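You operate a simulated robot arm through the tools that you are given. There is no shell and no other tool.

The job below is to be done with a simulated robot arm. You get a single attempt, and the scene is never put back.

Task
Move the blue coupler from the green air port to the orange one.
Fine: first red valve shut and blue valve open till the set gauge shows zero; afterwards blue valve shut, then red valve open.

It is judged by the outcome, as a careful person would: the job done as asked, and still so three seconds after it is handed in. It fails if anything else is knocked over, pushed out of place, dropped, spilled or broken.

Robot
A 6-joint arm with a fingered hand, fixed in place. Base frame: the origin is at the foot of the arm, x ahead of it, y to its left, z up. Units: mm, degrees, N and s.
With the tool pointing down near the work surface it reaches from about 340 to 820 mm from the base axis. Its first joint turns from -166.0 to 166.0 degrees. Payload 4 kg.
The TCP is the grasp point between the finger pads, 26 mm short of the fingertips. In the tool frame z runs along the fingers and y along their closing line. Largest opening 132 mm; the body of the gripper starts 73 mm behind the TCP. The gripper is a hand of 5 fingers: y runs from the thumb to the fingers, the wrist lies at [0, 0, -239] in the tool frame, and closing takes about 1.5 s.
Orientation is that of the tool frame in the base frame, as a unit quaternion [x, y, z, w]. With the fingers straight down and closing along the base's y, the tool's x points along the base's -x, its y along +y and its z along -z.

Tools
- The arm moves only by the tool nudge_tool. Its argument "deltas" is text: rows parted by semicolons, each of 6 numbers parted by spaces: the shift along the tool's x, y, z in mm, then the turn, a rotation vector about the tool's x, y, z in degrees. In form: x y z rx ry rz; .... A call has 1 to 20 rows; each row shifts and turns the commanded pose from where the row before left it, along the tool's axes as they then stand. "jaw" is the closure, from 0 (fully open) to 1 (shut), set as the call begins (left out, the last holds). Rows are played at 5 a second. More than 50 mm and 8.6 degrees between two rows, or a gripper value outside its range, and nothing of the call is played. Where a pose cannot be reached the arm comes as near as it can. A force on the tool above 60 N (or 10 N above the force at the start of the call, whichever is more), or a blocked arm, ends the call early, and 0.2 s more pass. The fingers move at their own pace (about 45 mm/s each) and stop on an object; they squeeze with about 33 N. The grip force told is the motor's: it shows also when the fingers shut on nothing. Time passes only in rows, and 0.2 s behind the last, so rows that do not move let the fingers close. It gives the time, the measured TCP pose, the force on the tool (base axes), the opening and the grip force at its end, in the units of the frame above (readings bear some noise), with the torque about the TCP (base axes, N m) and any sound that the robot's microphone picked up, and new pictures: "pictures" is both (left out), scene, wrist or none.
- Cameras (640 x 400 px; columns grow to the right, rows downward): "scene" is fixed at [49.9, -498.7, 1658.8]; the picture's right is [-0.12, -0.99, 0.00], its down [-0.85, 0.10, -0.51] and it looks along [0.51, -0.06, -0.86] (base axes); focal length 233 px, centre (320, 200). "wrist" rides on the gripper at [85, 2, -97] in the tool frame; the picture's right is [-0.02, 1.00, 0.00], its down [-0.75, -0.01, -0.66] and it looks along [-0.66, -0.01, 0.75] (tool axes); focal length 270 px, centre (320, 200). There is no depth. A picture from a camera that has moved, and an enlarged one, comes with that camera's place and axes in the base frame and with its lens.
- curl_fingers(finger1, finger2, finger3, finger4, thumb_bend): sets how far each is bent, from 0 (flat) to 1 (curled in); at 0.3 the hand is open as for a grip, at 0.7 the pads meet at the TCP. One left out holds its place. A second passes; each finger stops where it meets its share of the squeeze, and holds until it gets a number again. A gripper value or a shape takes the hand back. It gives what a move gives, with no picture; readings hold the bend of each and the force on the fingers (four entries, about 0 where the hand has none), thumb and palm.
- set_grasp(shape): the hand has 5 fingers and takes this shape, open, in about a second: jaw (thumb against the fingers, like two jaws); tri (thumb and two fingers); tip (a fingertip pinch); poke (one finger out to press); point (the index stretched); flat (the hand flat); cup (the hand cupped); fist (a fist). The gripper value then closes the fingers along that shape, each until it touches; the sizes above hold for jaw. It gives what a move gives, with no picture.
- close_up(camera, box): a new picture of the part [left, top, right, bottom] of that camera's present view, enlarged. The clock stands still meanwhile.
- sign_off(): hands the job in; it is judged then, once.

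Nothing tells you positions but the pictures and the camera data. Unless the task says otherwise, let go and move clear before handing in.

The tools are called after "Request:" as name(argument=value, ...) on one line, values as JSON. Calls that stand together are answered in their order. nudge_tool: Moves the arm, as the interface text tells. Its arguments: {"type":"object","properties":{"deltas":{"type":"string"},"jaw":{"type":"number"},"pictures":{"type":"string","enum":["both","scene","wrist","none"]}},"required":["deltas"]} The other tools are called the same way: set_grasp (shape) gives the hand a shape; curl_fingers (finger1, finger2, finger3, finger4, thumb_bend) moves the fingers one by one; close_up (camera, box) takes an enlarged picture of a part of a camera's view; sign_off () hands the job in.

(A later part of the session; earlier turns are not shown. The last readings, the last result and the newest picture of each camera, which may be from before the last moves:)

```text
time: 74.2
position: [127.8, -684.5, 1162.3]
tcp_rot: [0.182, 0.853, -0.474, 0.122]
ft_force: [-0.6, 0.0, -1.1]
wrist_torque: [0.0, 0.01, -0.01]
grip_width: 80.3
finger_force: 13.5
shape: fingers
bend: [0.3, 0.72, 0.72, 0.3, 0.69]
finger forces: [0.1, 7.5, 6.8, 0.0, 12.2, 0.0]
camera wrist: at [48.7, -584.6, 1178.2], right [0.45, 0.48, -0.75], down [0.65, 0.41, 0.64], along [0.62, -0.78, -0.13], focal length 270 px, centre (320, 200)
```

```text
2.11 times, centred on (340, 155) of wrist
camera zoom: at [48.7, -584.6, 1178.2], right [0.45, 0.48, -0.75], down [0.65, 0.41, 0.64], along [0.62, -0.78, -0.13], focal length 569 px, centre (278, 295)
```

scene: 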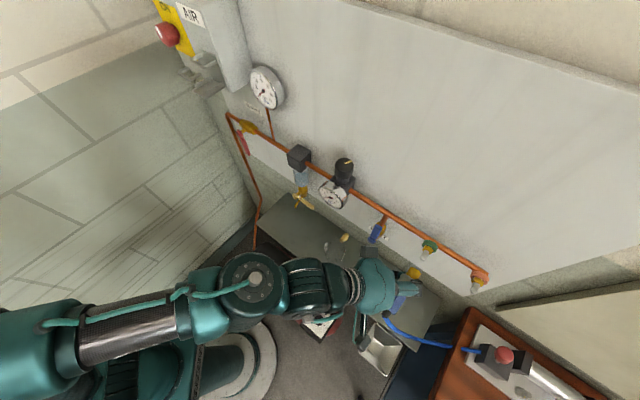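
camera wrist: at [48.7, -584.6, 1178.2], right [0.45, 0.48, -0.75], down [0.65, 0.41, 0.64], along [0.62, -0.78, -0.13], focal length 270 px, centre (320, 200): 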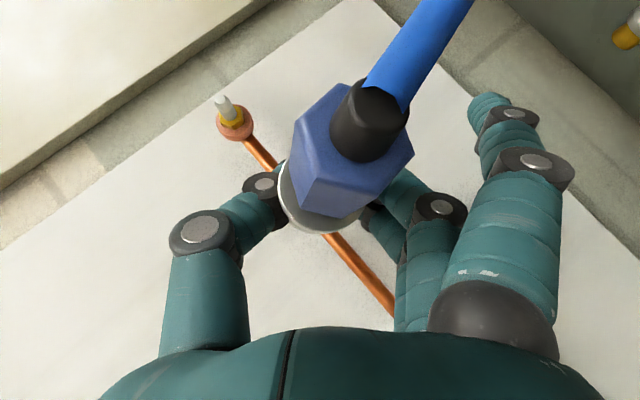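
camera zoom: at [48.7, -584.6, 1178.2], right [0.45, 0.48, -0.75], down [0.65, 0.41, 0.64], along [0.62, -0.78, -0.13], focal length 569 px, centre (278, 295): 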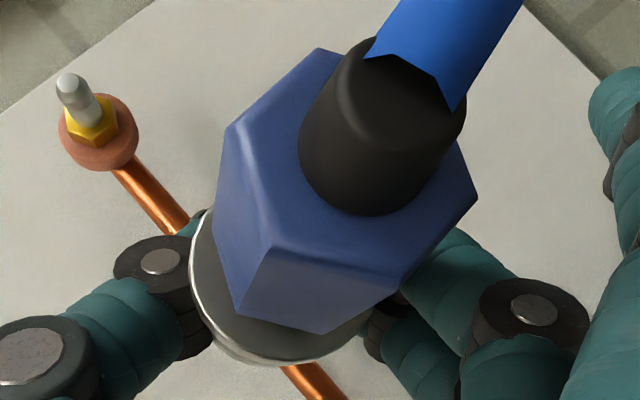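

The coupler is free. I'll zoom in to measure its nose position and axis before carrying it to the orange port.

Request:
close_up(camera="scene", box=[392, 258, 432, 288])

Request:
close_up(camera="scene", box=[380, 250, 480, 320])

```text
13.33 times, centred on (412, 273) of scene
camera zoom: at [49.9, -498.7, 1658.8], right [-0.12, -0.99, 0.0], down [-0.85, 0.1, -0.51], along [0.51, -0.06, -0.86], focal length 3104 px, centre (-907, -773)
```

zoom: 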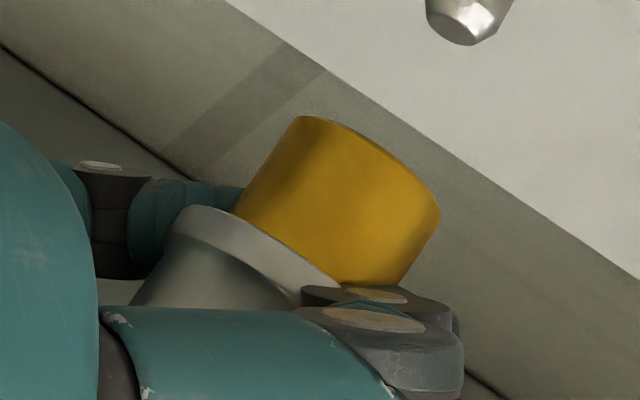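

```text
5.71 times, centred on (430, 285) of scene
camera zoom: at [49.9, -498.7, 1658.8], right [-0.12, -0.99, 0.0], down [-0.85, 0.1, -0.51], along [0.51, -0.06, -0.86], focal length 1330 px, centre (-309, -286)
```

zoom: 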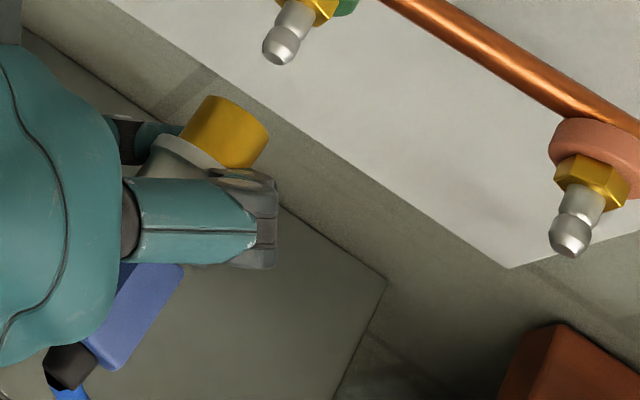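

The coupler is clear of the green nipple and within a few degrees of alignment. I'll correct its yaw by about 3.5° and carry it about 110 mm right, in front of the orange nipple at the same height.

Request:
nudge_tool(deltas="0 0 0 -1.34 -2.67 -1.82;15.1 -17.7 14.8 0 0 0;15.1 -17.7 14.8 0 0 0;15.1 -17.7 14.8 0 0 0;15.1 -17.7 14.8 0 0 0;0 0 0 0 0 0")

Request:
close_up(camera="scene", box=[430, 260, 500, 325])

Request:
close_up(camera="wrist", box=[180, 40, 480, 260])

```text
time: 75.6
position: [49.7, -765.3, 1162.2]
tcp_rot: [0.156, 0.859, -0.469, 0.136]
ft_force: [-0.4, 1.1, -1.4]
wrist_torque: [-0.06, -0.02, -0.04]
grip_width: 80.1
finger_force: 12.9
shape: fingers
bend: [0.3, 0.72, 0.72, 0.3, 0.69]
finger forces: [0.1, 7.6, 6.7, 0.0, 12.3, 0.0]
camera wrist: at [-36.3, -668.7, 1178.8], right [0.42, 0.51, -0.75], down [0.62, 0.44, 0.64], along [0.66, -0.74, -0.13], focal length 270 px, centre (320, 200)
```

scene: 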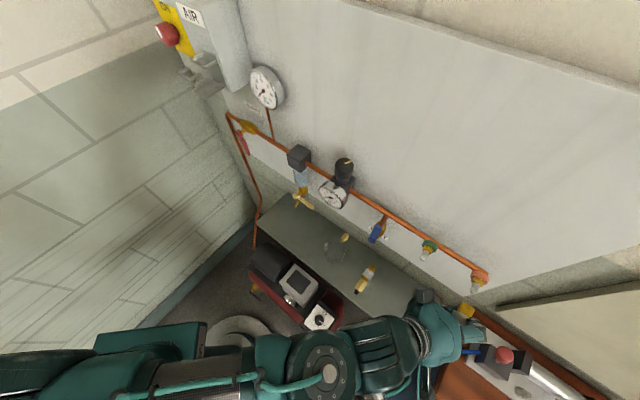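
wrist: 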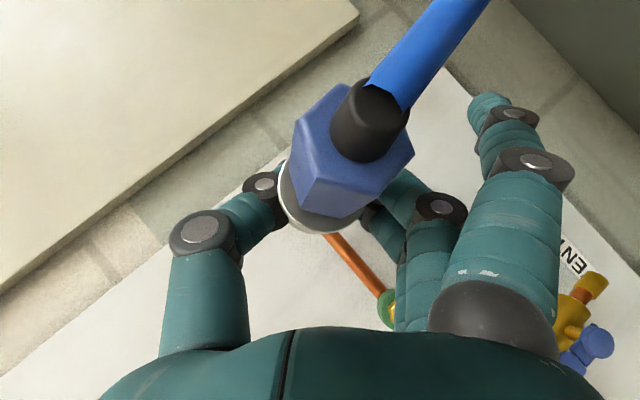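

```text
6.15 times, centred on (465, 292) of scene
camera zoom: at [49.9, -498.7, 1658.8], right [-0.12, -0.99, 0.0], down [-0.85, 0.1, -0.51], along [0.51, -0.06, -0.86], focal length 1433 px, centre (-572, -369)
```

zoom: 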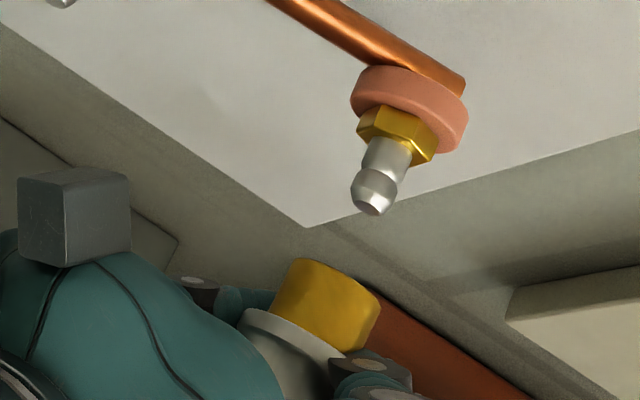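

```text
1.82 times, centred on (330, 150) of wrist
camera zoom: at [-36.3, -668.7, 1178.8], right [0.42, 0.51, -0.75], down [0.62, 0.44, 0.64], along [0.66, -0.74, -0.13], focal length 491 px, centre (302, 291)
```

zoom: 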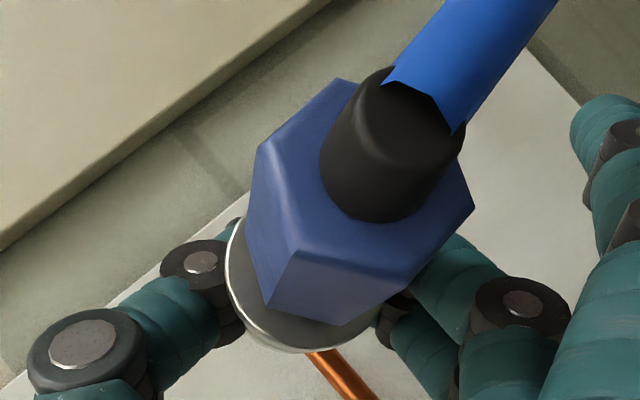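

The nose is lined up with the orange nipple to within about a millimetre in the scene view. I'll trim the yaw a little and approach to just before contact.

Request:
nudge_tool(deltas="0 0 0 -0.95 -1.9 -1.3;0.7 -0.77 0.6 0 0 0;-6 -0.92 5.7 0 0 0;-6 -0.92 5.7 0 0 0;-6 -0.92 5.7 0 0 0;0 0 0 0 0 0")

Request:
close_up(camera="scene", box=[445, 262, 495, 312])

Request:
close_up(camera="wrist", box=[180, 40, 480, 260])

```text
time: 77.0
position: [65.6, -781.1, 1162.5]
tcp_rot: [0.137, 0.861, -0.466, 0.148]
ft_force: [-0.5, 0.0, -2.2]
wrist_torque: [-0.02, -0.05, 0.02]
grip_width: 80.2
finger_force: 13.1
shape: fingers
bend: [0.3, 0.72, 0.72, 0.3, 0.69]
finger forces: [0.0, 7.5, 6.8, 0.0, 12.2, 0.1]
camera wrist: at [-22.6, -689.4, 1178.3], right [0.39, 0.53, -0.75], down [0.6, 0.47, 0.64], along [0.69, -0.71, -0.13], focal length 270 px, centre (320, 200)
```

scene: 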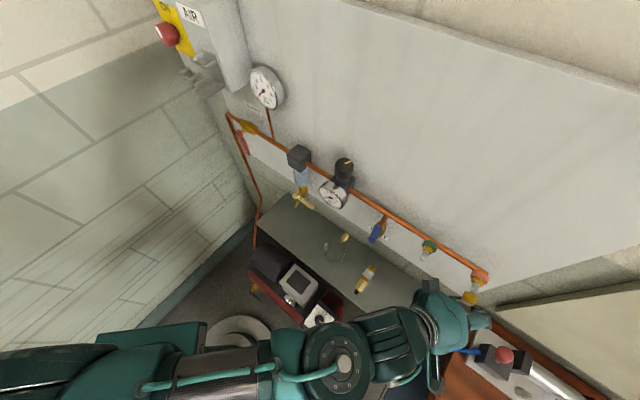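
wrist: 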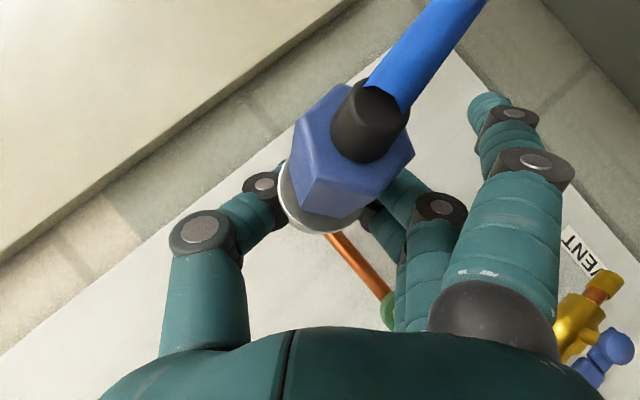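

```text
8.00 times, centred on (470, 287) of scene
camera zoom: at [49.9, -498.7, 1658.8], right [-0.12, -0.99, 0.0], down [-0.85, 0.1, -0.51], along [0.51, -0.06, -0.86], focal length 1863 px, centre (-880, -496)
```

zoom: 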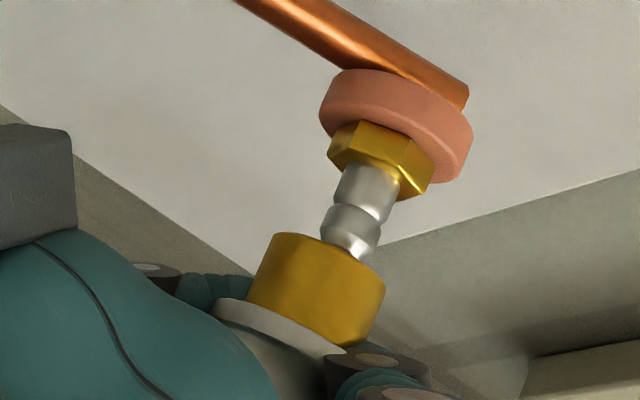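

```text
1.82 times, centred on (330, 150) of wrist
camera zoom: at [-22.6, -689.4, 1178.3], right [0.39, 0.53, -0.75], down [0.6, 0.47, 0.64], along [0.69, -0.71, -0.13], focal length 491 px, centre (302, 291)
```

zoom: 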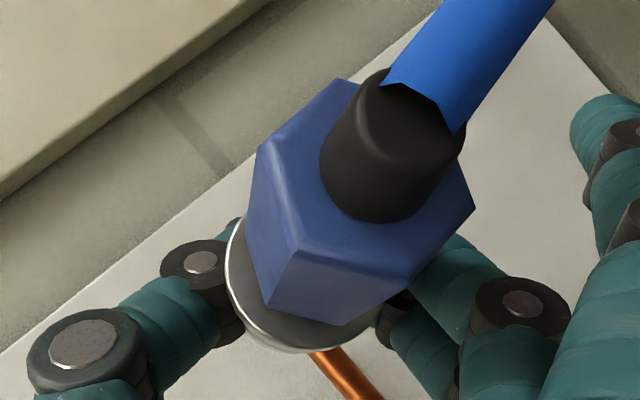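

The nose and nipple axes coincide to about 1 mm and 1–2°. I'll push on in small steps.

Request:
nudge_tool(deltas="-2.9 -0.44 2.74 0 0 0;-2.9 -0.44 2.74 0 0 0;-2.9 -0.44 2.74 0 0 0;-2.9 -0.44 2.74 0 0 0;0 0 0 0 0 0")

Request:
close_up(camera="scene", box=[445, 262, 495, 312])

```text
time: 78.2
position: [78.9, -792.0, 1162.6]
tcp_rot: [0.137, 0.862, -0.466, 0.148]
ft_force: [1.8, 3.2, -0.9]
wrist_torque: [0.05, 0.01, 0.05]
grip_width: 72.9
finger_force: 2.4
shape: fingers
bend: [0.3, 0.74, 0.74, 0.3, 0.73]
finger forces: [0.0, 0.0, 4.9, 0.0, 0.1, 0.1]
camera wrist: at [-10.5, -700.9, 1178.3], right [0.39, 0.53, -0.75], down [0.6, 0.47, 0.64], along [0.69, -0.71, -0.13], focal length 270 px, centre (320, 200)
```

scene: 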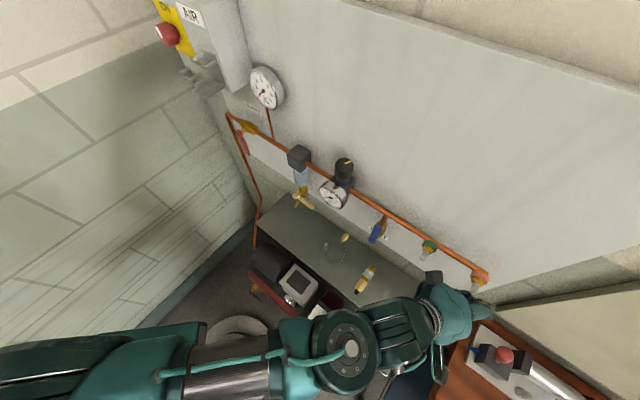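
wrist: 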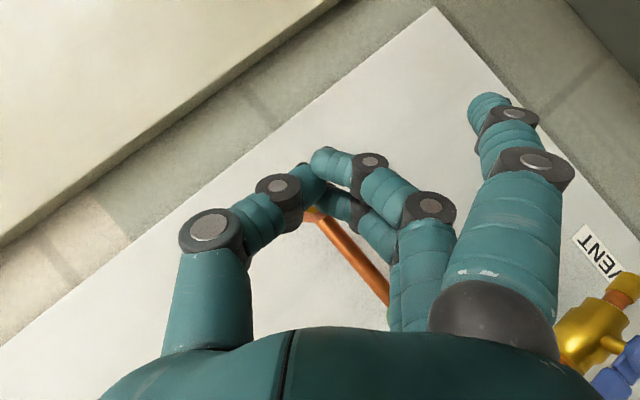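

```text
8.00 times, centred on (470, 287) of scene
camera zoom: at [49.9, -498.7, 1658.8], right [-0.12, -0.99, 0.0], down [-0.85, 0.1, -0.51], along [0.51, -0.06, -0.86], focal length 1863 px, centre (-880, -496)
```

zoom: 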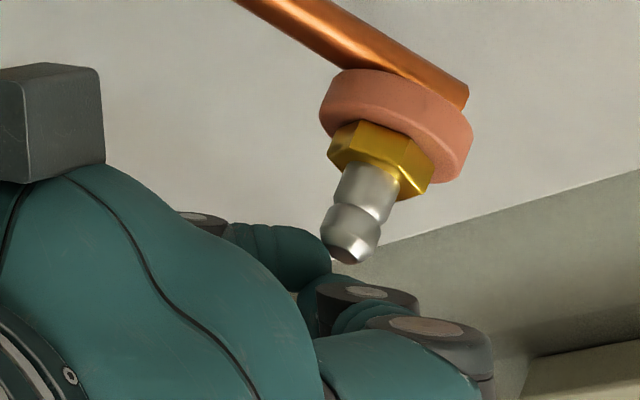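

The coupler slipped out of the grip when it touched the nipple. I need to find where it went before doing anything else.

Request:
close_up(camera="scene", box=[380, 270, 540, 400])

Request:
nudge_tool(deltas="5.8 0.9 -5.5 0 0 0;14.4 2.2 -13.7 0 0 0;14.4 2.2 -13.7 0 0 0;14.4 2.2 -13.7 0 0 0;0 0 0 0 0 0")

Request:
close_up(camera="scene", box=[340, 270, 540, 400])

```text
3.08 times, centred on (460, 335) of scene
camera zoom: at [49.9, -498.7, 1658.8], right [-0.12, -0.99, 0.0], down [-0.85, 0.1, -0.51], along [0.51, -0.06, -0.86], focal length 716 px, centre (-111, -215)
```

zoom: 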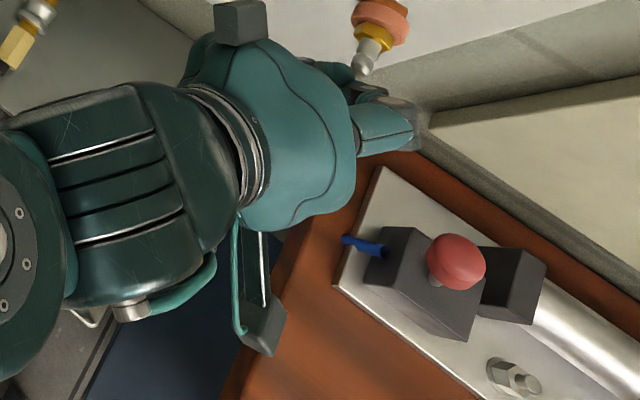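

```text
time: 79.4
position: [28.9, -743.7, 1160.2]
tcp_rot: [0.137, 0.861, -0.466, 0.147]
ft_force: [0.4, -0.4, -0.8]
wrist_torque: [-0.01, -0.03, 0.0]
grip_width: 72.7
finger_force: 0.0
shape: fingers
bend: [0.3, 0.74, 0.74, 0.3, 0.73]
finger forces: [0.0, 0.1, 0.0, 0.0, 0.1, 0.1]
camera wrist: at [-59.9, -652.6, 1177.0], right [0.39, 0.53, -0.75], down [0.6, 0.47, 0.64], along [0.69, -0.71, -0.13], focal length 270 px, centre (320, 200)
```

scene: 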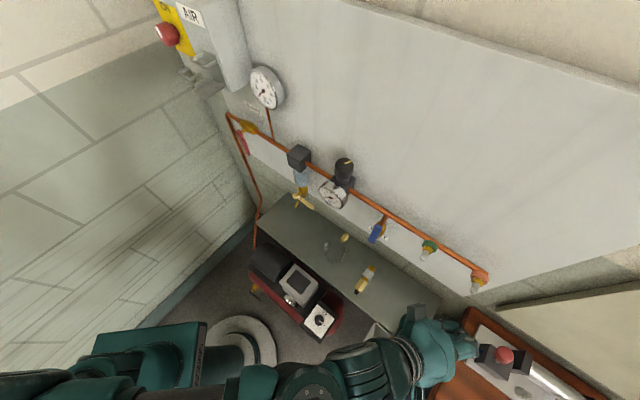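
wrist: 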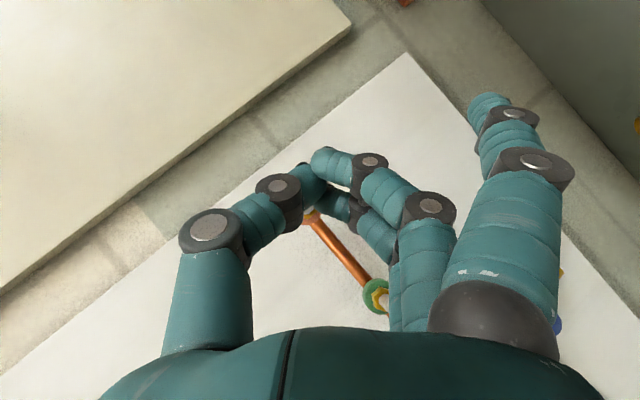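

```text
3.08 times, centred on (440, 335) of scene
camera zoom: at [49.9, -498.7, 1658.8], right [-0.12, -0.99, 0.0], down [-0.85, 0.1, -0.51], along [0.51, -0.06, -0.86], focal length 716 px, centre (-49, -215)
```

zoom: 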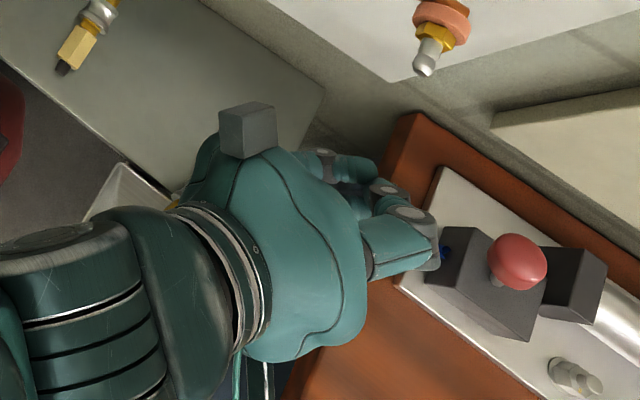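

Request:
nudge_tool(deltas="-20.4 20.3 -30 0 0 0;-20.4 20.3 -30 0 0 0;-20.4 20.3 -30 0 0 0;-20.4 20.3 -30 0 0 0;-20.4 20.3 -30 0 0 0;0 0 0 0 0 0")

Request:
close_up(camera="scene", box=[340, 270, 540, 400])

Request:
curl_fingers(finger1=0.3, finger2=0.3, finger3=0.3, finger4=0.3, thumb_bend=0.3)

```text
time: 80.8
position: [143.2, -573.5, 1200.1]
tcp_rot: [0.138, 0.862, -0.466, 0.147]
ft_force: [0.0, 0.2, 0.5]
wrist_torque: [-0.01, 0.03, 0.02]
grip_width: 72.8
finger_force: 0.0
shape: fingers
bend: [0.3, 0.74, 0.74, 0.3, 0.73]
finger forces: [0.1, 0.0, 0.0, 0.1, 0.1, 0.1]
camera wrist: at [53.2, -482.0, 1216.4], right [0.39, 0.53, -0.75], down [0.6, 0.47, 0.64], along [0.69, -0.71, -0.13], focal length 270 px, centre (320, 200)
```

scene: 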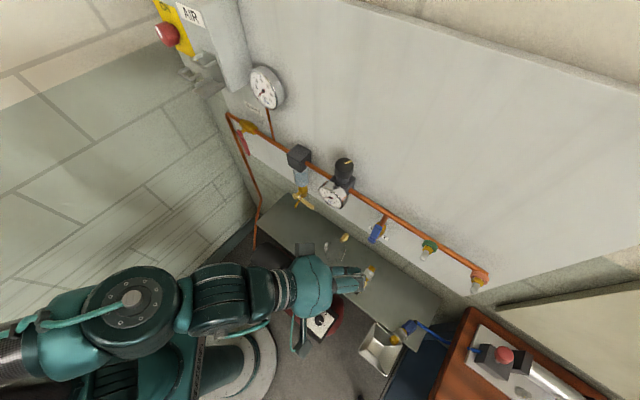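
wrist: 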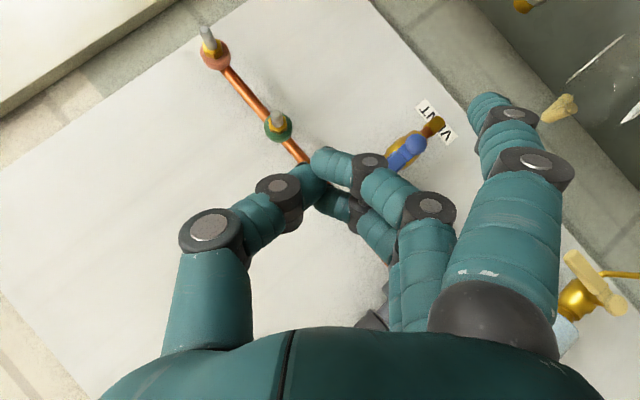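

```text
3.08 times, centred on (440, 335) of scene
camera zoom: at [49.9, -498.7, 1658.8], right [-0.12, -0.99, 0.0], down [-0.85, 0.1, -0.51], along [0.51, -0.06, -0.86], focal length 716 px, centre (-49, -215)
```

zoom: 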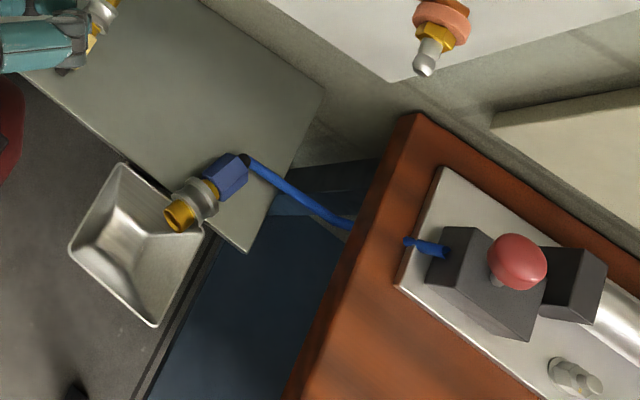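

```text
time: 81.8
position: [141.2, -574.1, 1202.0]
tcp_rot: [0.137, 0.862, -0.466, 0.147]
ft_force: [0.1, 0.4, -0.8]
wrist_torque: [0.0, 0.0, 0.02]
grip_width: 138.7
finger_force: 0.2
shape: fingers
bend: [0.3, 0.3, 0.3, 0.3, 0.3]
finger forces: [0.1, 0.0, 0.1, 0.0, 0.0, 0.0]
```

The coupler is lying on the bench near its front-right corner, nose pointing toward me and boot toward the wall, still attached to its hose. I can retrieve it. I'll move the hand to free space and turn the tool straight down to plan a pick-up.

Request:
nudge_tool(deltas="30.7 28.2 0.4 0 0 0;30.7 28.2 0.4 0 0 0;30.7 28.2 0.4 0 0 0;0 0 0 -6.54 3.26 0;0 0 0 -6.54 3.26 0;0 0 0 -6.54 3.26 0;0 0 0 -6.54 3.26 0;0 0 0 -6.54 3.26 0;0 0 0 -6.54 3.26 0;0 0 0 -6.54 3.26 0;0 0 0 -6.54 3.26 0;0 0 0 0 0 0")

Request:
close_up(camera="scene", box=[350, 270, 490, 370])

```text
time: 84.4
position: [89.3, -523.0, 1102.2]
tcp_rot: [0.158, 0.988, 0.001, 0.001]
ft_force: [-0.3, -0.3, 0.3]
wrist_torque: [-0.03, 0.0, 0.02]
grip_width: 138.6
finger_force: 0.2
shape: fingers
bend: [0.3, 0.3, 0.3, 0.3, 0.3]
finger forces: [0.0, 0.0, 0.0, 0.0, 0.0, 0.1]
camera wrist: at [9.4, -493.8, 1197.8], right [0.33, 0.94, 0.0], down [0.71, -0.25, 0.66], along [0.62, -0.22, -0.75], focal length 270 px, centre (320, 200)
```

scene: 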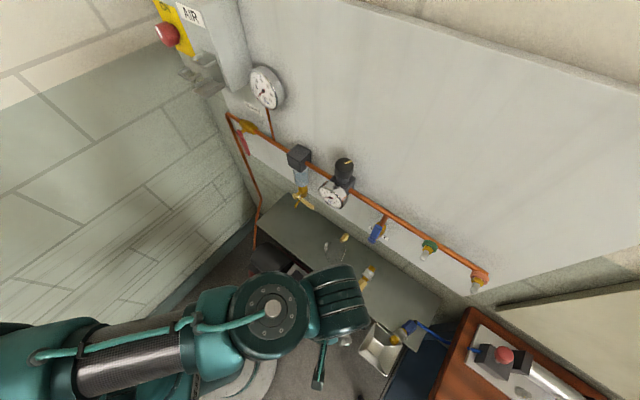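
wrist: 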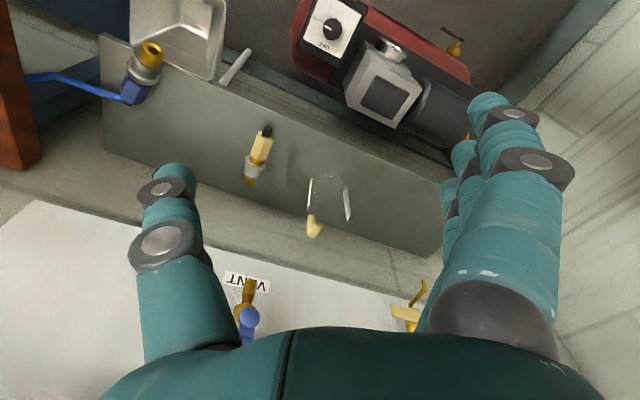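

```text
4.00 times, centred on (420, 320) of scene
camera zoom: at [49.9, -498.7, 1658.8], right [-0.12, -0.99, 0.0], down [-0.85, 0.1, -0.51], along [0.51, -0.06, -0.86], focal length 931 px, centre (-80, -280)
```

zoom: 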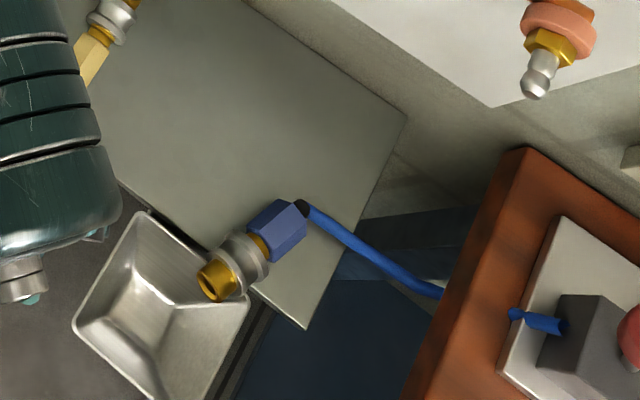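

The coupler's sleeve is at about (28, -763) with its axis about 18 mm above the bench, near the edge of my reach. I'll yaw the hand to straddle it, with the closing line square to its axis, and lean the fingers outward so the wrist stays within range.

Request:
nudge_tool(deltas="0 0 0 0 0 7.5;0 0 0 0 0 7.5;0 0 0 0 0 7.5;0 0 0 0 0 7.5;0 0 0 0 0 7.5;0 0 0 0 0 7.5;0 0 0 0 -7.5 0;0 0 0 0 -7.5 0;0 0 0 0 -7.5 0;0 0 0 0 -7.5 0;0 0 0 0 0 0")

Request:
close_up(camera="wrist", box=[60, 0, 480, 260])

```text
time: 86.8
position: [88.7, -522.5, 1101.0]
tcp_rot: [0.506, 0.823, -0.136, 0.221]
ft_force: [-0.3, -0.6, 0.2]
wrist_torque: [0.03, 0.03, -0.01]
grip_width: 138.7
finger_force: 0.1
shape: fingers
bend: [0.3, 0.3, 0.3, 0.3, 0.3]
finger forces: [0.0, 0.0, 0.1, 0.0, 0.0, 0.1]
camera wrist: at [36.6, -411.9, 1141.8], right [0.9, 0.44, 0.01], down [0.13, -0.29, 0.95], along [0.42, -0.85, -0.32], focal length 270 px, centre (320, 200)
```

scene: 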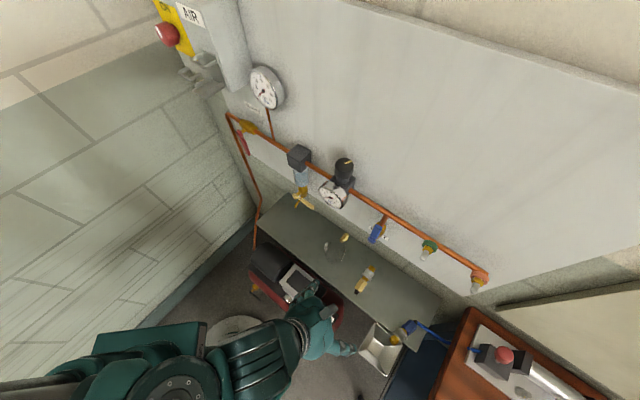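
wrist: 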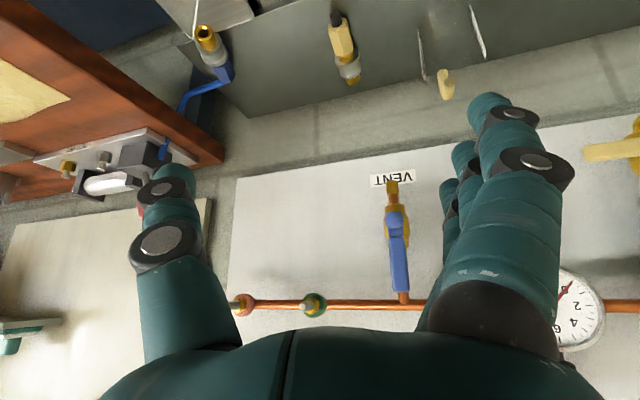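

```text
1.52 times, centred on (270, 130) of wrist
camera zoom: at [36.6, -411.9, 1141.8], right [0.9, 0.44, 0.01], down [0.13, -0.29, 0.95], along [0.42, -0.85, -0.32], focal length 412 px, centre (396, 307)
```

zoom: 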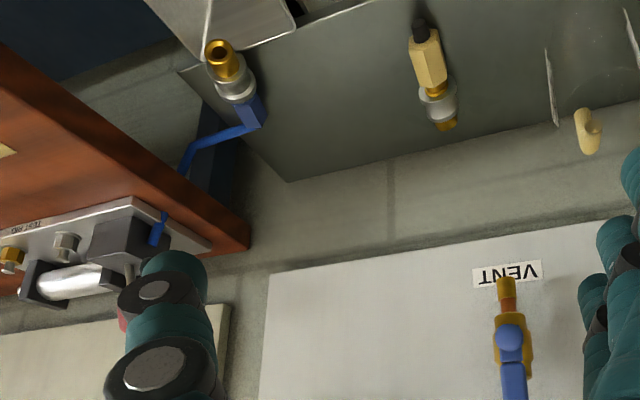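

I can see the coupler clearly. I'll move to a pre-grasp position about 110 mm back from the sleeve along the tool axis.

Request:
nudge_tool(deltas="-1.4 -23.1 35 0 0 0;-1.4 -23.1 35 0 0 0;-1.4 -23.1 35 0 0 0;-1.4 -23.1 35 0 0 0;-1.4 -23.1 35 0 0 0;-1.4 -23.1 35 0 0 0;-1.4 -23.1 35 0 0 0;0 0 0 0 0 0")

Request:
close_up(camera="wrist", box=[140, 0, 520, 240])

```text
time: 88.6
position: [6.0, -712.4, 894.5]
tcp_rot: [0.506, 0.822, -0.135, 0.222]
ft_force: [-0.1, -0.8, -0.6]
wrist_torque: [0.05, 0.01, 0.02]
grip_width: 138.8
finger_force: 0.1
shape: fingers
bend: [0.3, 0.3, 0.3, 0.3, 0.3]
finger forces: [0.0, 0.0, 0.0, 0.0, 0.0, 0.0]
camera wrist: at [-47.2, -602.0, 935.3], right [0.9, 0.44, 0.01], down [0.13, -0.29, 0.95], along [0.42, -0.85, -0.32], focal length 270 px, centre (320, 200)
```

scene: 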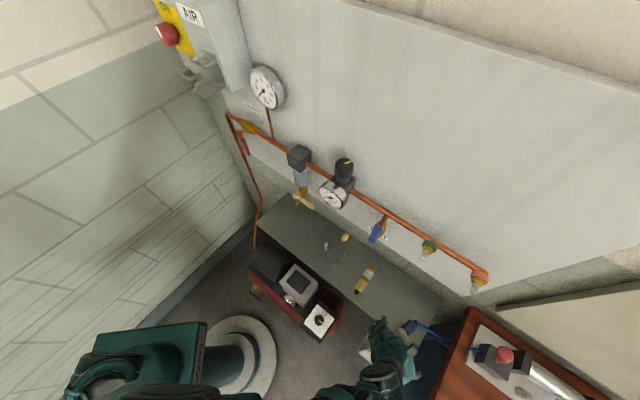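
wrist: 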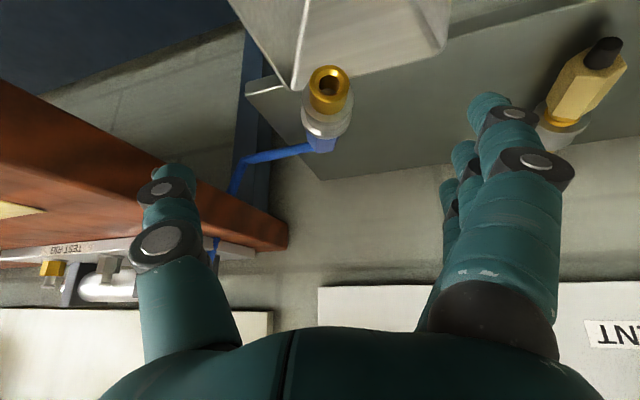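

```text
1.67 times, centred on (330, 120) of wrist
camera zoom: at [-47.2, -602.0, 935.3], right [0.9, 0.44, 0.01], down [0.13, -0.29, 0.95], along [0.42, -0.85, -0.32], focal length 450 px, centre (303, 333)
```

zoom: 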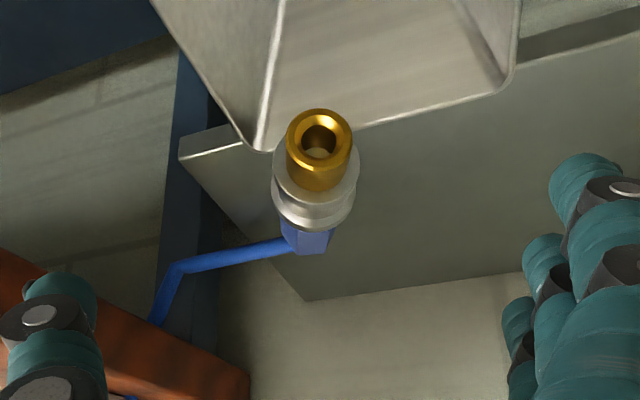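

The coupler lies horizontally, nose toward me. I'll lower the open hand over its sleeve, stopping partway to check.

Request:
nudge_tool(deltas="0.6 1.5 20 0 0 0;0.6 1.5 20 0 0 0;0.6 1.5 20 0 0 0;0 0 0 0 0 0")

Request:
close_up(camera="wrist", box=[140, 0, 520, 240])

Request:
close_up(camera="scene", box=[350, 290, 470, 370])

```text
time: 89.6
position: [22.1, -734.7, 841.5]
tcp_rot: [0.506, 0.822, -0.136, 0.222]
ft_force: [0.7, 0.1, -0.4]
wrist_torque: [0.03, 0.01, -0.03]
grip_width: 138.8
finger_force: 0.1
shape: fingers
bend: [0.3, 0.3, 0.3, 0.3, 0.3]
finger forces: [0.1, 0.0, 0.0, 0.1, 0.0, 0.0]
camera wrist: at [-32.3, -625.0, 882.9], right [0.9, 0.44, 0.01], down [0.13, -0.29, 0.95], along [0.42, -0.85, -0.32], focal length 270 px, centre (320, 200)
```

scene: 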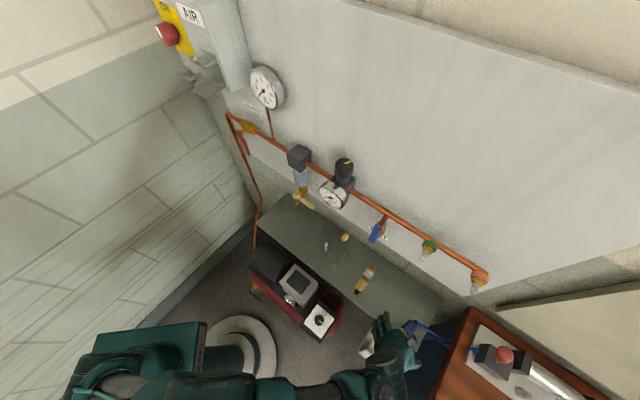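
wrist: 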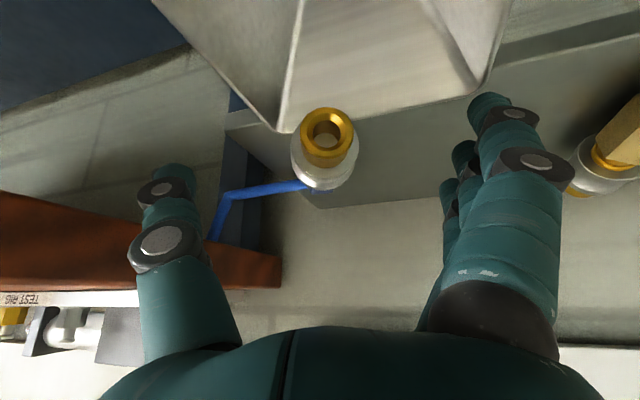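

```text
1.67 times, centred on (330, 120) of wrist
camera zoom: at [-32.3, -625.0, 882.9], right [0.9, 0.44, 0.01], down [0.13, -0.29, 0.95], along [0.42, -0.85, -0.32], focal length 450 px, centre (303, 333)
```

zoom: 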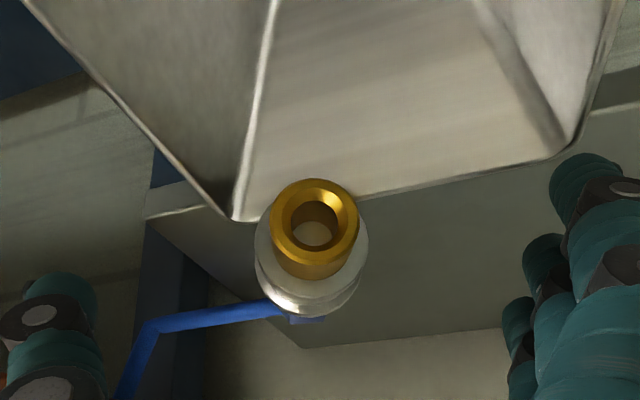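

```text
5.00 times, centred on (410, 330) of scene
camera zoom: at [49.9, -498.7, 1658.8], right [-0.12, -0.99, 0.0], down [-0.85, 0.1, -0.51], along [0.51, -0.06, -0.86], focal length 1164 px, centre (-130, -450)
```

zoom: 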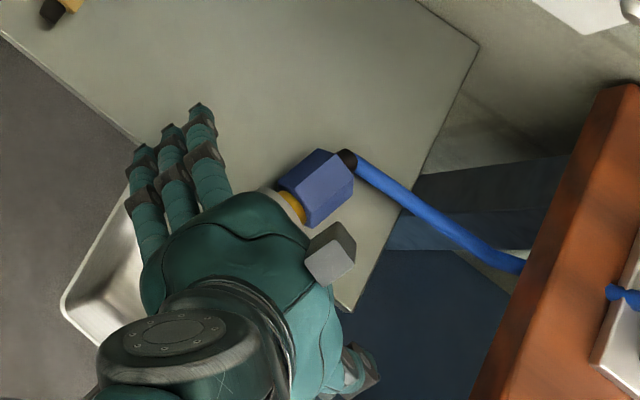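

Request:
nudge_tool(deltas="-1 1.5 12 0 0 0;-1 1.5 12 0 0 0;0 0 0 0 0 0")

Request:
close_up(camera="wrist", box=[140, 0, 520, 240])

```text
time: 90.4
position: [30.4, -747.3, 822.7]
tcp_rot: [0.506, 0.823, -0.135, 0.221]
ft_force: [1.4, -1.8, 5.0]
wrist_torque: [0.32, -0.3, -0.16]
grip_width: 142.0
finger_force: 2.4
shape: fingers
bend: [0.27, 0.3, 0.3, 0.3, 0.3]
finger forces: [4.4, 0.1, 0.0, 0.1, 0.0, 0.1]
camera wrist: at [-24.2, -636.4, 862.8], right [0.9, 0.44, 0.01], down [0.13, -0.29, 0.95], along [0.42, -0.85, -0.32], focal length 270 px, centre (320, 200)
```

scene: 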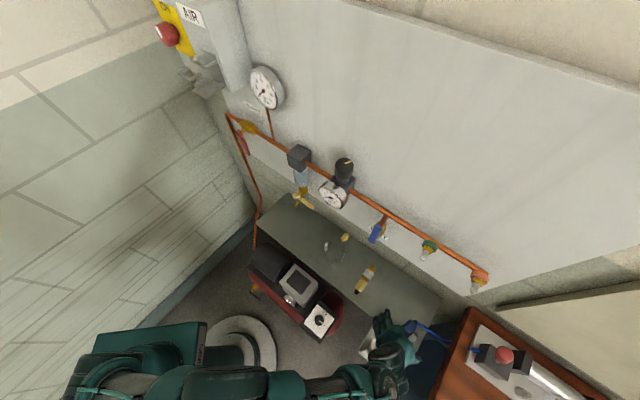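
wrist: 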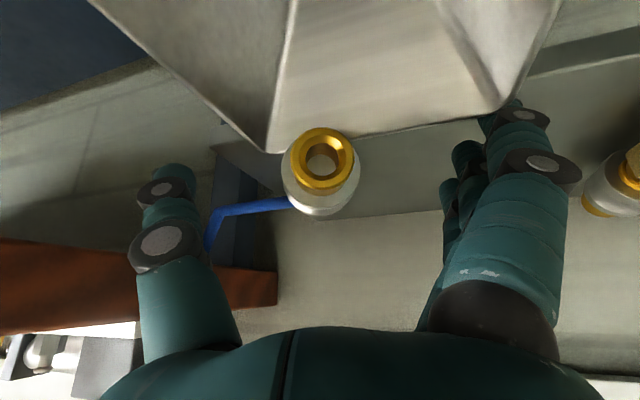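

```text
1.67 times, centred on (330, 120) of wrist
camera zoom: at [-24.2, -636.4, 862.8], right [0.9, 0.44, 0.01], down [0.13, -0.29, 0.95], along [0.42, -0.85, -0.32], focal length 450 px, centre (303, 333)
```

zoom: 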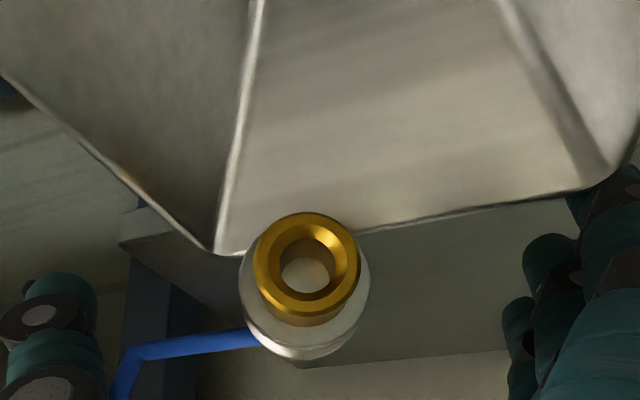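

The index fingertip has touched the tray rim. I'll lift it out of the way by extending it flat, raise slightly, and then close the thumb, middle and ring fingers on the sleeve.

Request:
nudge_tool(deltas="0 0 -3 0 0 0;0 0 0 0 0 0", pictures="none")

Request:
curl_fingers(finger1=0)

Request:
curl_fingers(finger2=0.9, finger3=0.9, thumb_bend=0.9)

Request:
nudge_tool(deltas="0 0 0 0 0 0;0 0 0 0 0 0")

```text
time: 91.0
position: [30.3, -744.5, 825.2]
tcp_rot: [0.506, 0.822, -0.135, 0.222]
ft_force: [3.4, -3.2, 2.6]
wrist_torque: [0.07, -0.17, -0.27]
grip_width: 141.8
finger_force: 2.2
shape: fingers
bend: [0.28, 0.3, 0.3, 0.3, 0.3]
finger forces: [4.2, 0.0, 0.0, 0.1, 0.0, 0.1]
```

```text
time: 92.0
position: [28.7, -744.8, 825.7]
tcp_rot: [0.506, 0.823, -0.136, 0.222]
ft_force: [0.2, -0.3, -0.5]
wrist_torque: [-0.04, 0.01, 0.01]
grip_width: 168.2
finger_force: 0.0
shape: fingers
bend: [0.0, 0.3, 0.3, 0.3, 0.3]
finger forces: [0.0, 0.0, 0.0, 0.0, 0.0, 0.1]
```

```text
time: 93.0
position: [29.3, -745.2, 824.8]
tcp_rot: [0.507, 0.822, -0.136, 0.221]
ft_force: [0.2, 0.4, -0.6]
wrist_torque: [0.02, -0.01, -0.03]
grip_width: 107.7
finger_force: 27.5
shape: fingers
bend: [0.0, 0.63, 0.57, 0.3, 0.75]
finger forces: [0.1, 11.6, 14.5, 0.0, 28.2, 0.0]
```

```text
time: 93.6
position: [28.5, -744.7, 826.2]
tcp_rot: [0.505, 0.823, -0.135, 0.222]
ft_force: [0.6, 0.3, -1.3]
wrist_torque: [-0.03, 0.0, 0.02]
grip_width: 107.2
finger_force: 26.7
shape: fingers
bend: [0.0, 0.63, 0.57, 0.3, 0.76]
finger forces: [0.1, 11.7, 15.0, 0.0, 27.5, 0.1]
camera wrist: at [-24.3, -634.9, 865.0], right [0.9, 0.44, 0.01], down [0.13, -0.29, 0.95], along [0.42, -0.85, -0.32], focal length 270 px, centre (320, 200)
```

scene: 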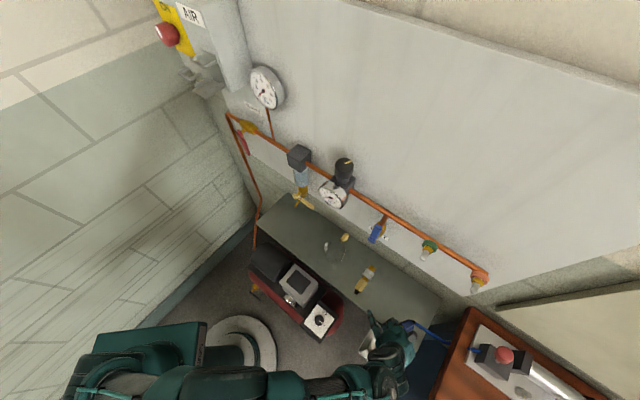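
wrist: 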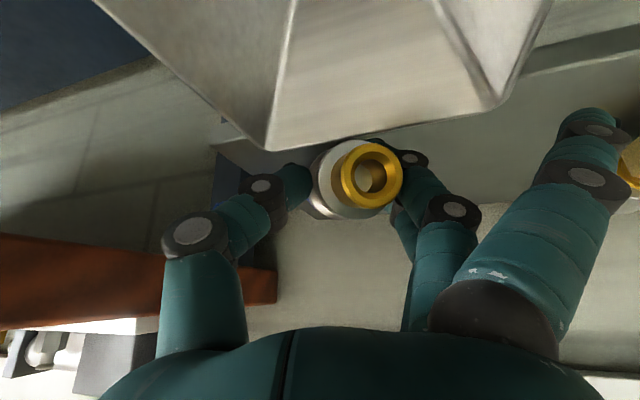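

The grip is much firmer this time, about 27 N. I'll lift the coupler clear of the bench and bring it toward the robot.

Request:
nudge_tool(deltas="-12.5 0 -21.7 0 0 0;-12.5 0 -21.7 0 0 0;-12.5 0 -21.7 0 0 0;-12.5 0 -21.7 0 0 0;19 11 -11 0 0 0;19 11 -11 0 0 0;19 11 -11 0 0 0;0 0 0 0 0 0")

Request:
close_up(camera="scene", box=[330, 270, 490, 390])

Request:
close_up(camera="wrist", box=[140, 60, 520, 280])

```text
time: 95.4
position: [29.4, -669.9, 926.3]
tcp_rot: [0.505, 0.823, -0.136, 0.222]
ft_force: [0.0, 0.0, -1.6]
wrist_torque: [0.01, 0.03, -0.01]
grip_width: 106.9
finger_force: 26.5
shape: fingers
bend: [0.0, 0.64, 0.56, 0.3, 0.76]
finger forces: [0.1, 10.8, 15.6, 0.0, 27.1, 0.0]
camera wrist: at [-23.9, -560.7, 965.4], right [0.9, 0.44, 0.01], down [0.13, -0.29, 0.95], along [0.42, -0.85, -0.32], focal length 270 px, centre (320, 200)
```

scene: 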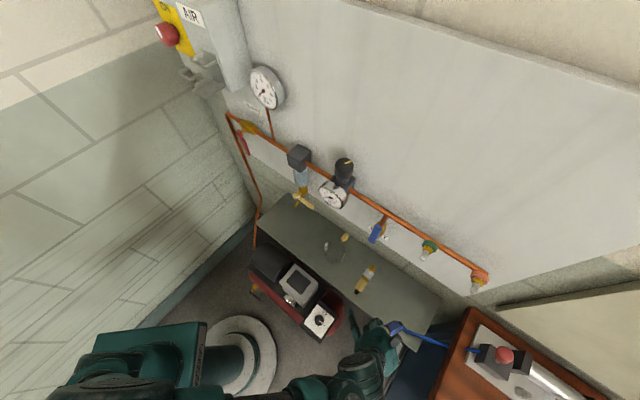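
wrist: 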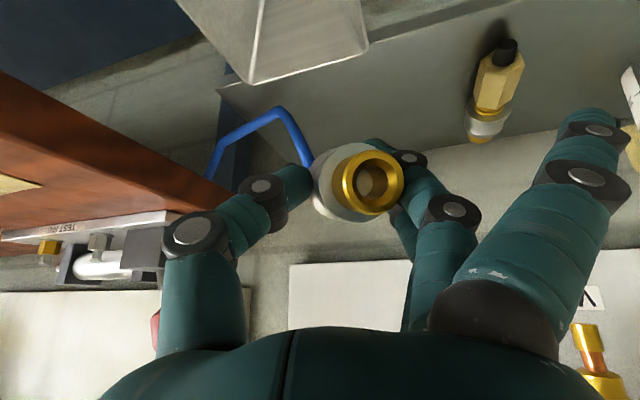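

```text
3.33 times, centred on (410, 330) of scene
camera zoom: at [49.9, -498.7, 1658.8], right [-0.12, -0.99, 0.0], down [-0.85, 0.1, -0.51], along [0.51, -0.06, -0.86], focal length 776 px, centre (20, -233)
```

zoom: 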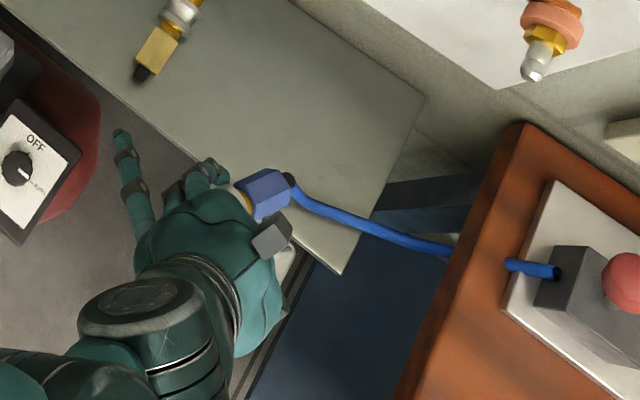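

```text
1.68 times, centred on (330, 170) of wrist
camera zoom: at [-23.9, -560.7, 965.4], right [0.9, 0.44, 0.01], down [0.13, -0.29, 0.95], along [0.42, -0.85, -0.32], focal length 455 px, centre (303, 250)
```

zoom: 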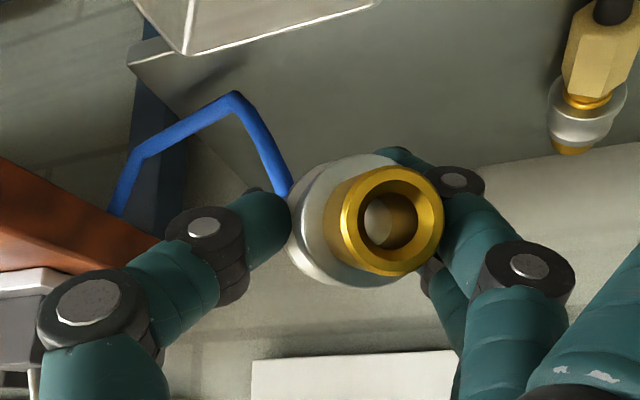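

The coupler is held securely with its nose toward me. I need it reversed, nose to the wall, so I'll set the hand upright and rotate it clockwise as far as the wrist allows, then set it down and regrasp it from the better side.

Request:
nudge_tool(deltas="0 0 0 0 7.5 0;0 0 0 0 7.5 0;0 0 0 0 7.5 0;0 0 0 0 7.5 0;0 0 0 0 0 8;0 0 0 0 0 8;0 0 0 0 0 8;0 0 0 0 0 8;0 0 0 0 0 8;0 0 0 0 0 8;0 0 0 0 0 8;0 0 0 0 0 8;0 0 0 0 0 0")

Request:
close_up(camera="scene", box=[330, 270, 490, 390])

```text
time: 98.2
position: [30.7, -671.8, 924.5]
tcp_rot: [0.896, 0.445, 0.0, 0.001]
ft_force: [0.1, 0.2, -1.7]
wrist_torque: [0.05, -0.01, -0.01]
grip_width: 106.9
finger_force: 26.5
shape: fingers
bend: [0.0, 0.64, 0.56, 0.3, 0.76]
finger forces: [0.0, 10.9, 15.5, 0.1, 27.0, 0.0]
camera wrist: at [82.2, -604.0, 1020.3], right [0.78, -0.62, 0.0], down [-0.47, -0.59, 0.66], along [-0.41, -0.52, -0.75], focal length 270 px, centre (320, 200)
```

scene: 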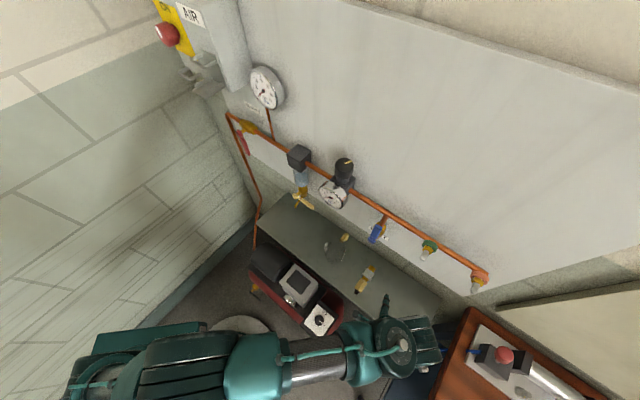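
wrist: 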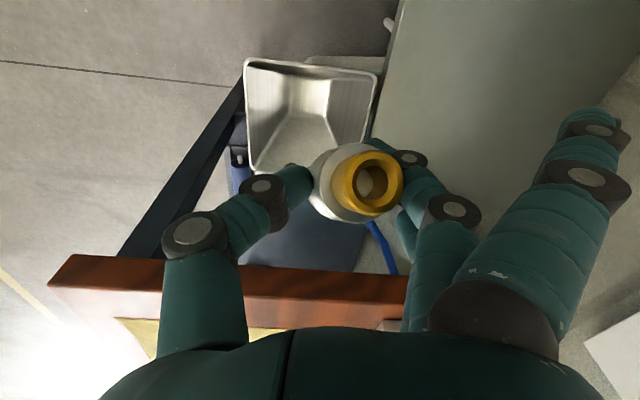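

```text
3.33 times, centred on (410, 330) of scene
camera zoom: at [49.9, -498.7, 1658.8], right [-0.12, -0.99, 0.0], down [-0.85, 0.1, -0.51], along [0.51, -0.06, -0.86], focal length 776 px, centre (20, -233)
```

zoom: 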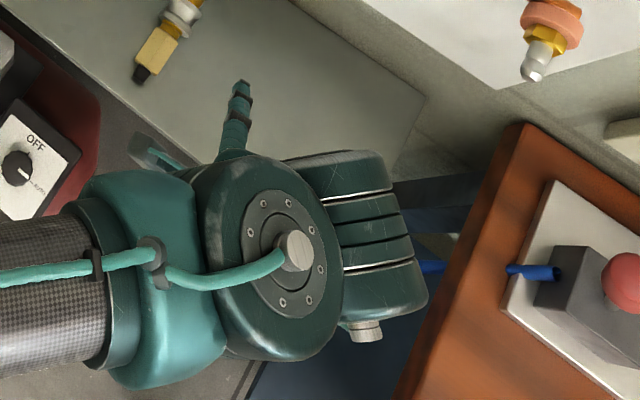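

No limit so far, with 64° turned. I'll continue rotating.

Request:
nudge_tool(deltas="0 0 0 0 0 8;0 0 0 0 0 8;0 0 0 0 0 8;0 0 0 0 0 8;0 0 0 0 0 8;0 0 0 0 0 8;0 0 0 0 0 0")

```text
time: 99.8
position: [29.6, -671.0, 924.1]
tcp_rot: [0.999, 0.041, 0.001, 0.0]
ft_force: [0.1, -0.4, -1.3]
wrist_torque: [0.01, -0.03, 0.02]
grip_width: 106.8
finger_force: 27.3
shape: fingers
bend: [0.0, 0.64, 0.56, 0.3, 0.76]
finger forces: [0.0, 10.8, 15.5, 0.0, 27.1, 0.0]
camera wrist: at [113.8, -665.2, 1020.4], right [0.06, -1.0, 0.0], down [-0.75, -0.05, 0.66], along [-0.66, -0.04, -0.75], focal length 270 px, centre (320, 200)
```

scene: 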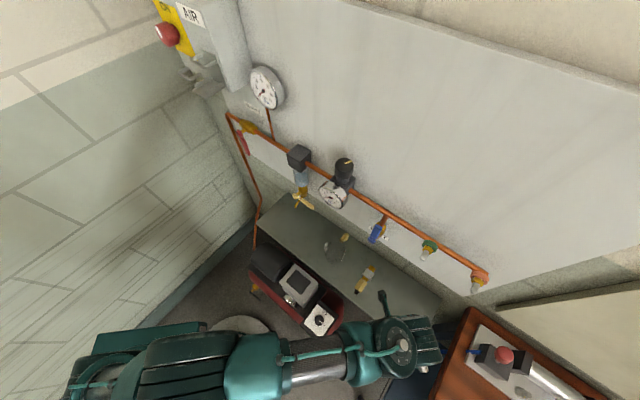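
wrist: 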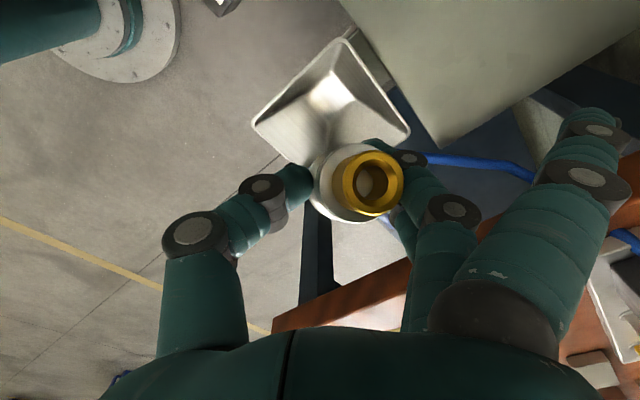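

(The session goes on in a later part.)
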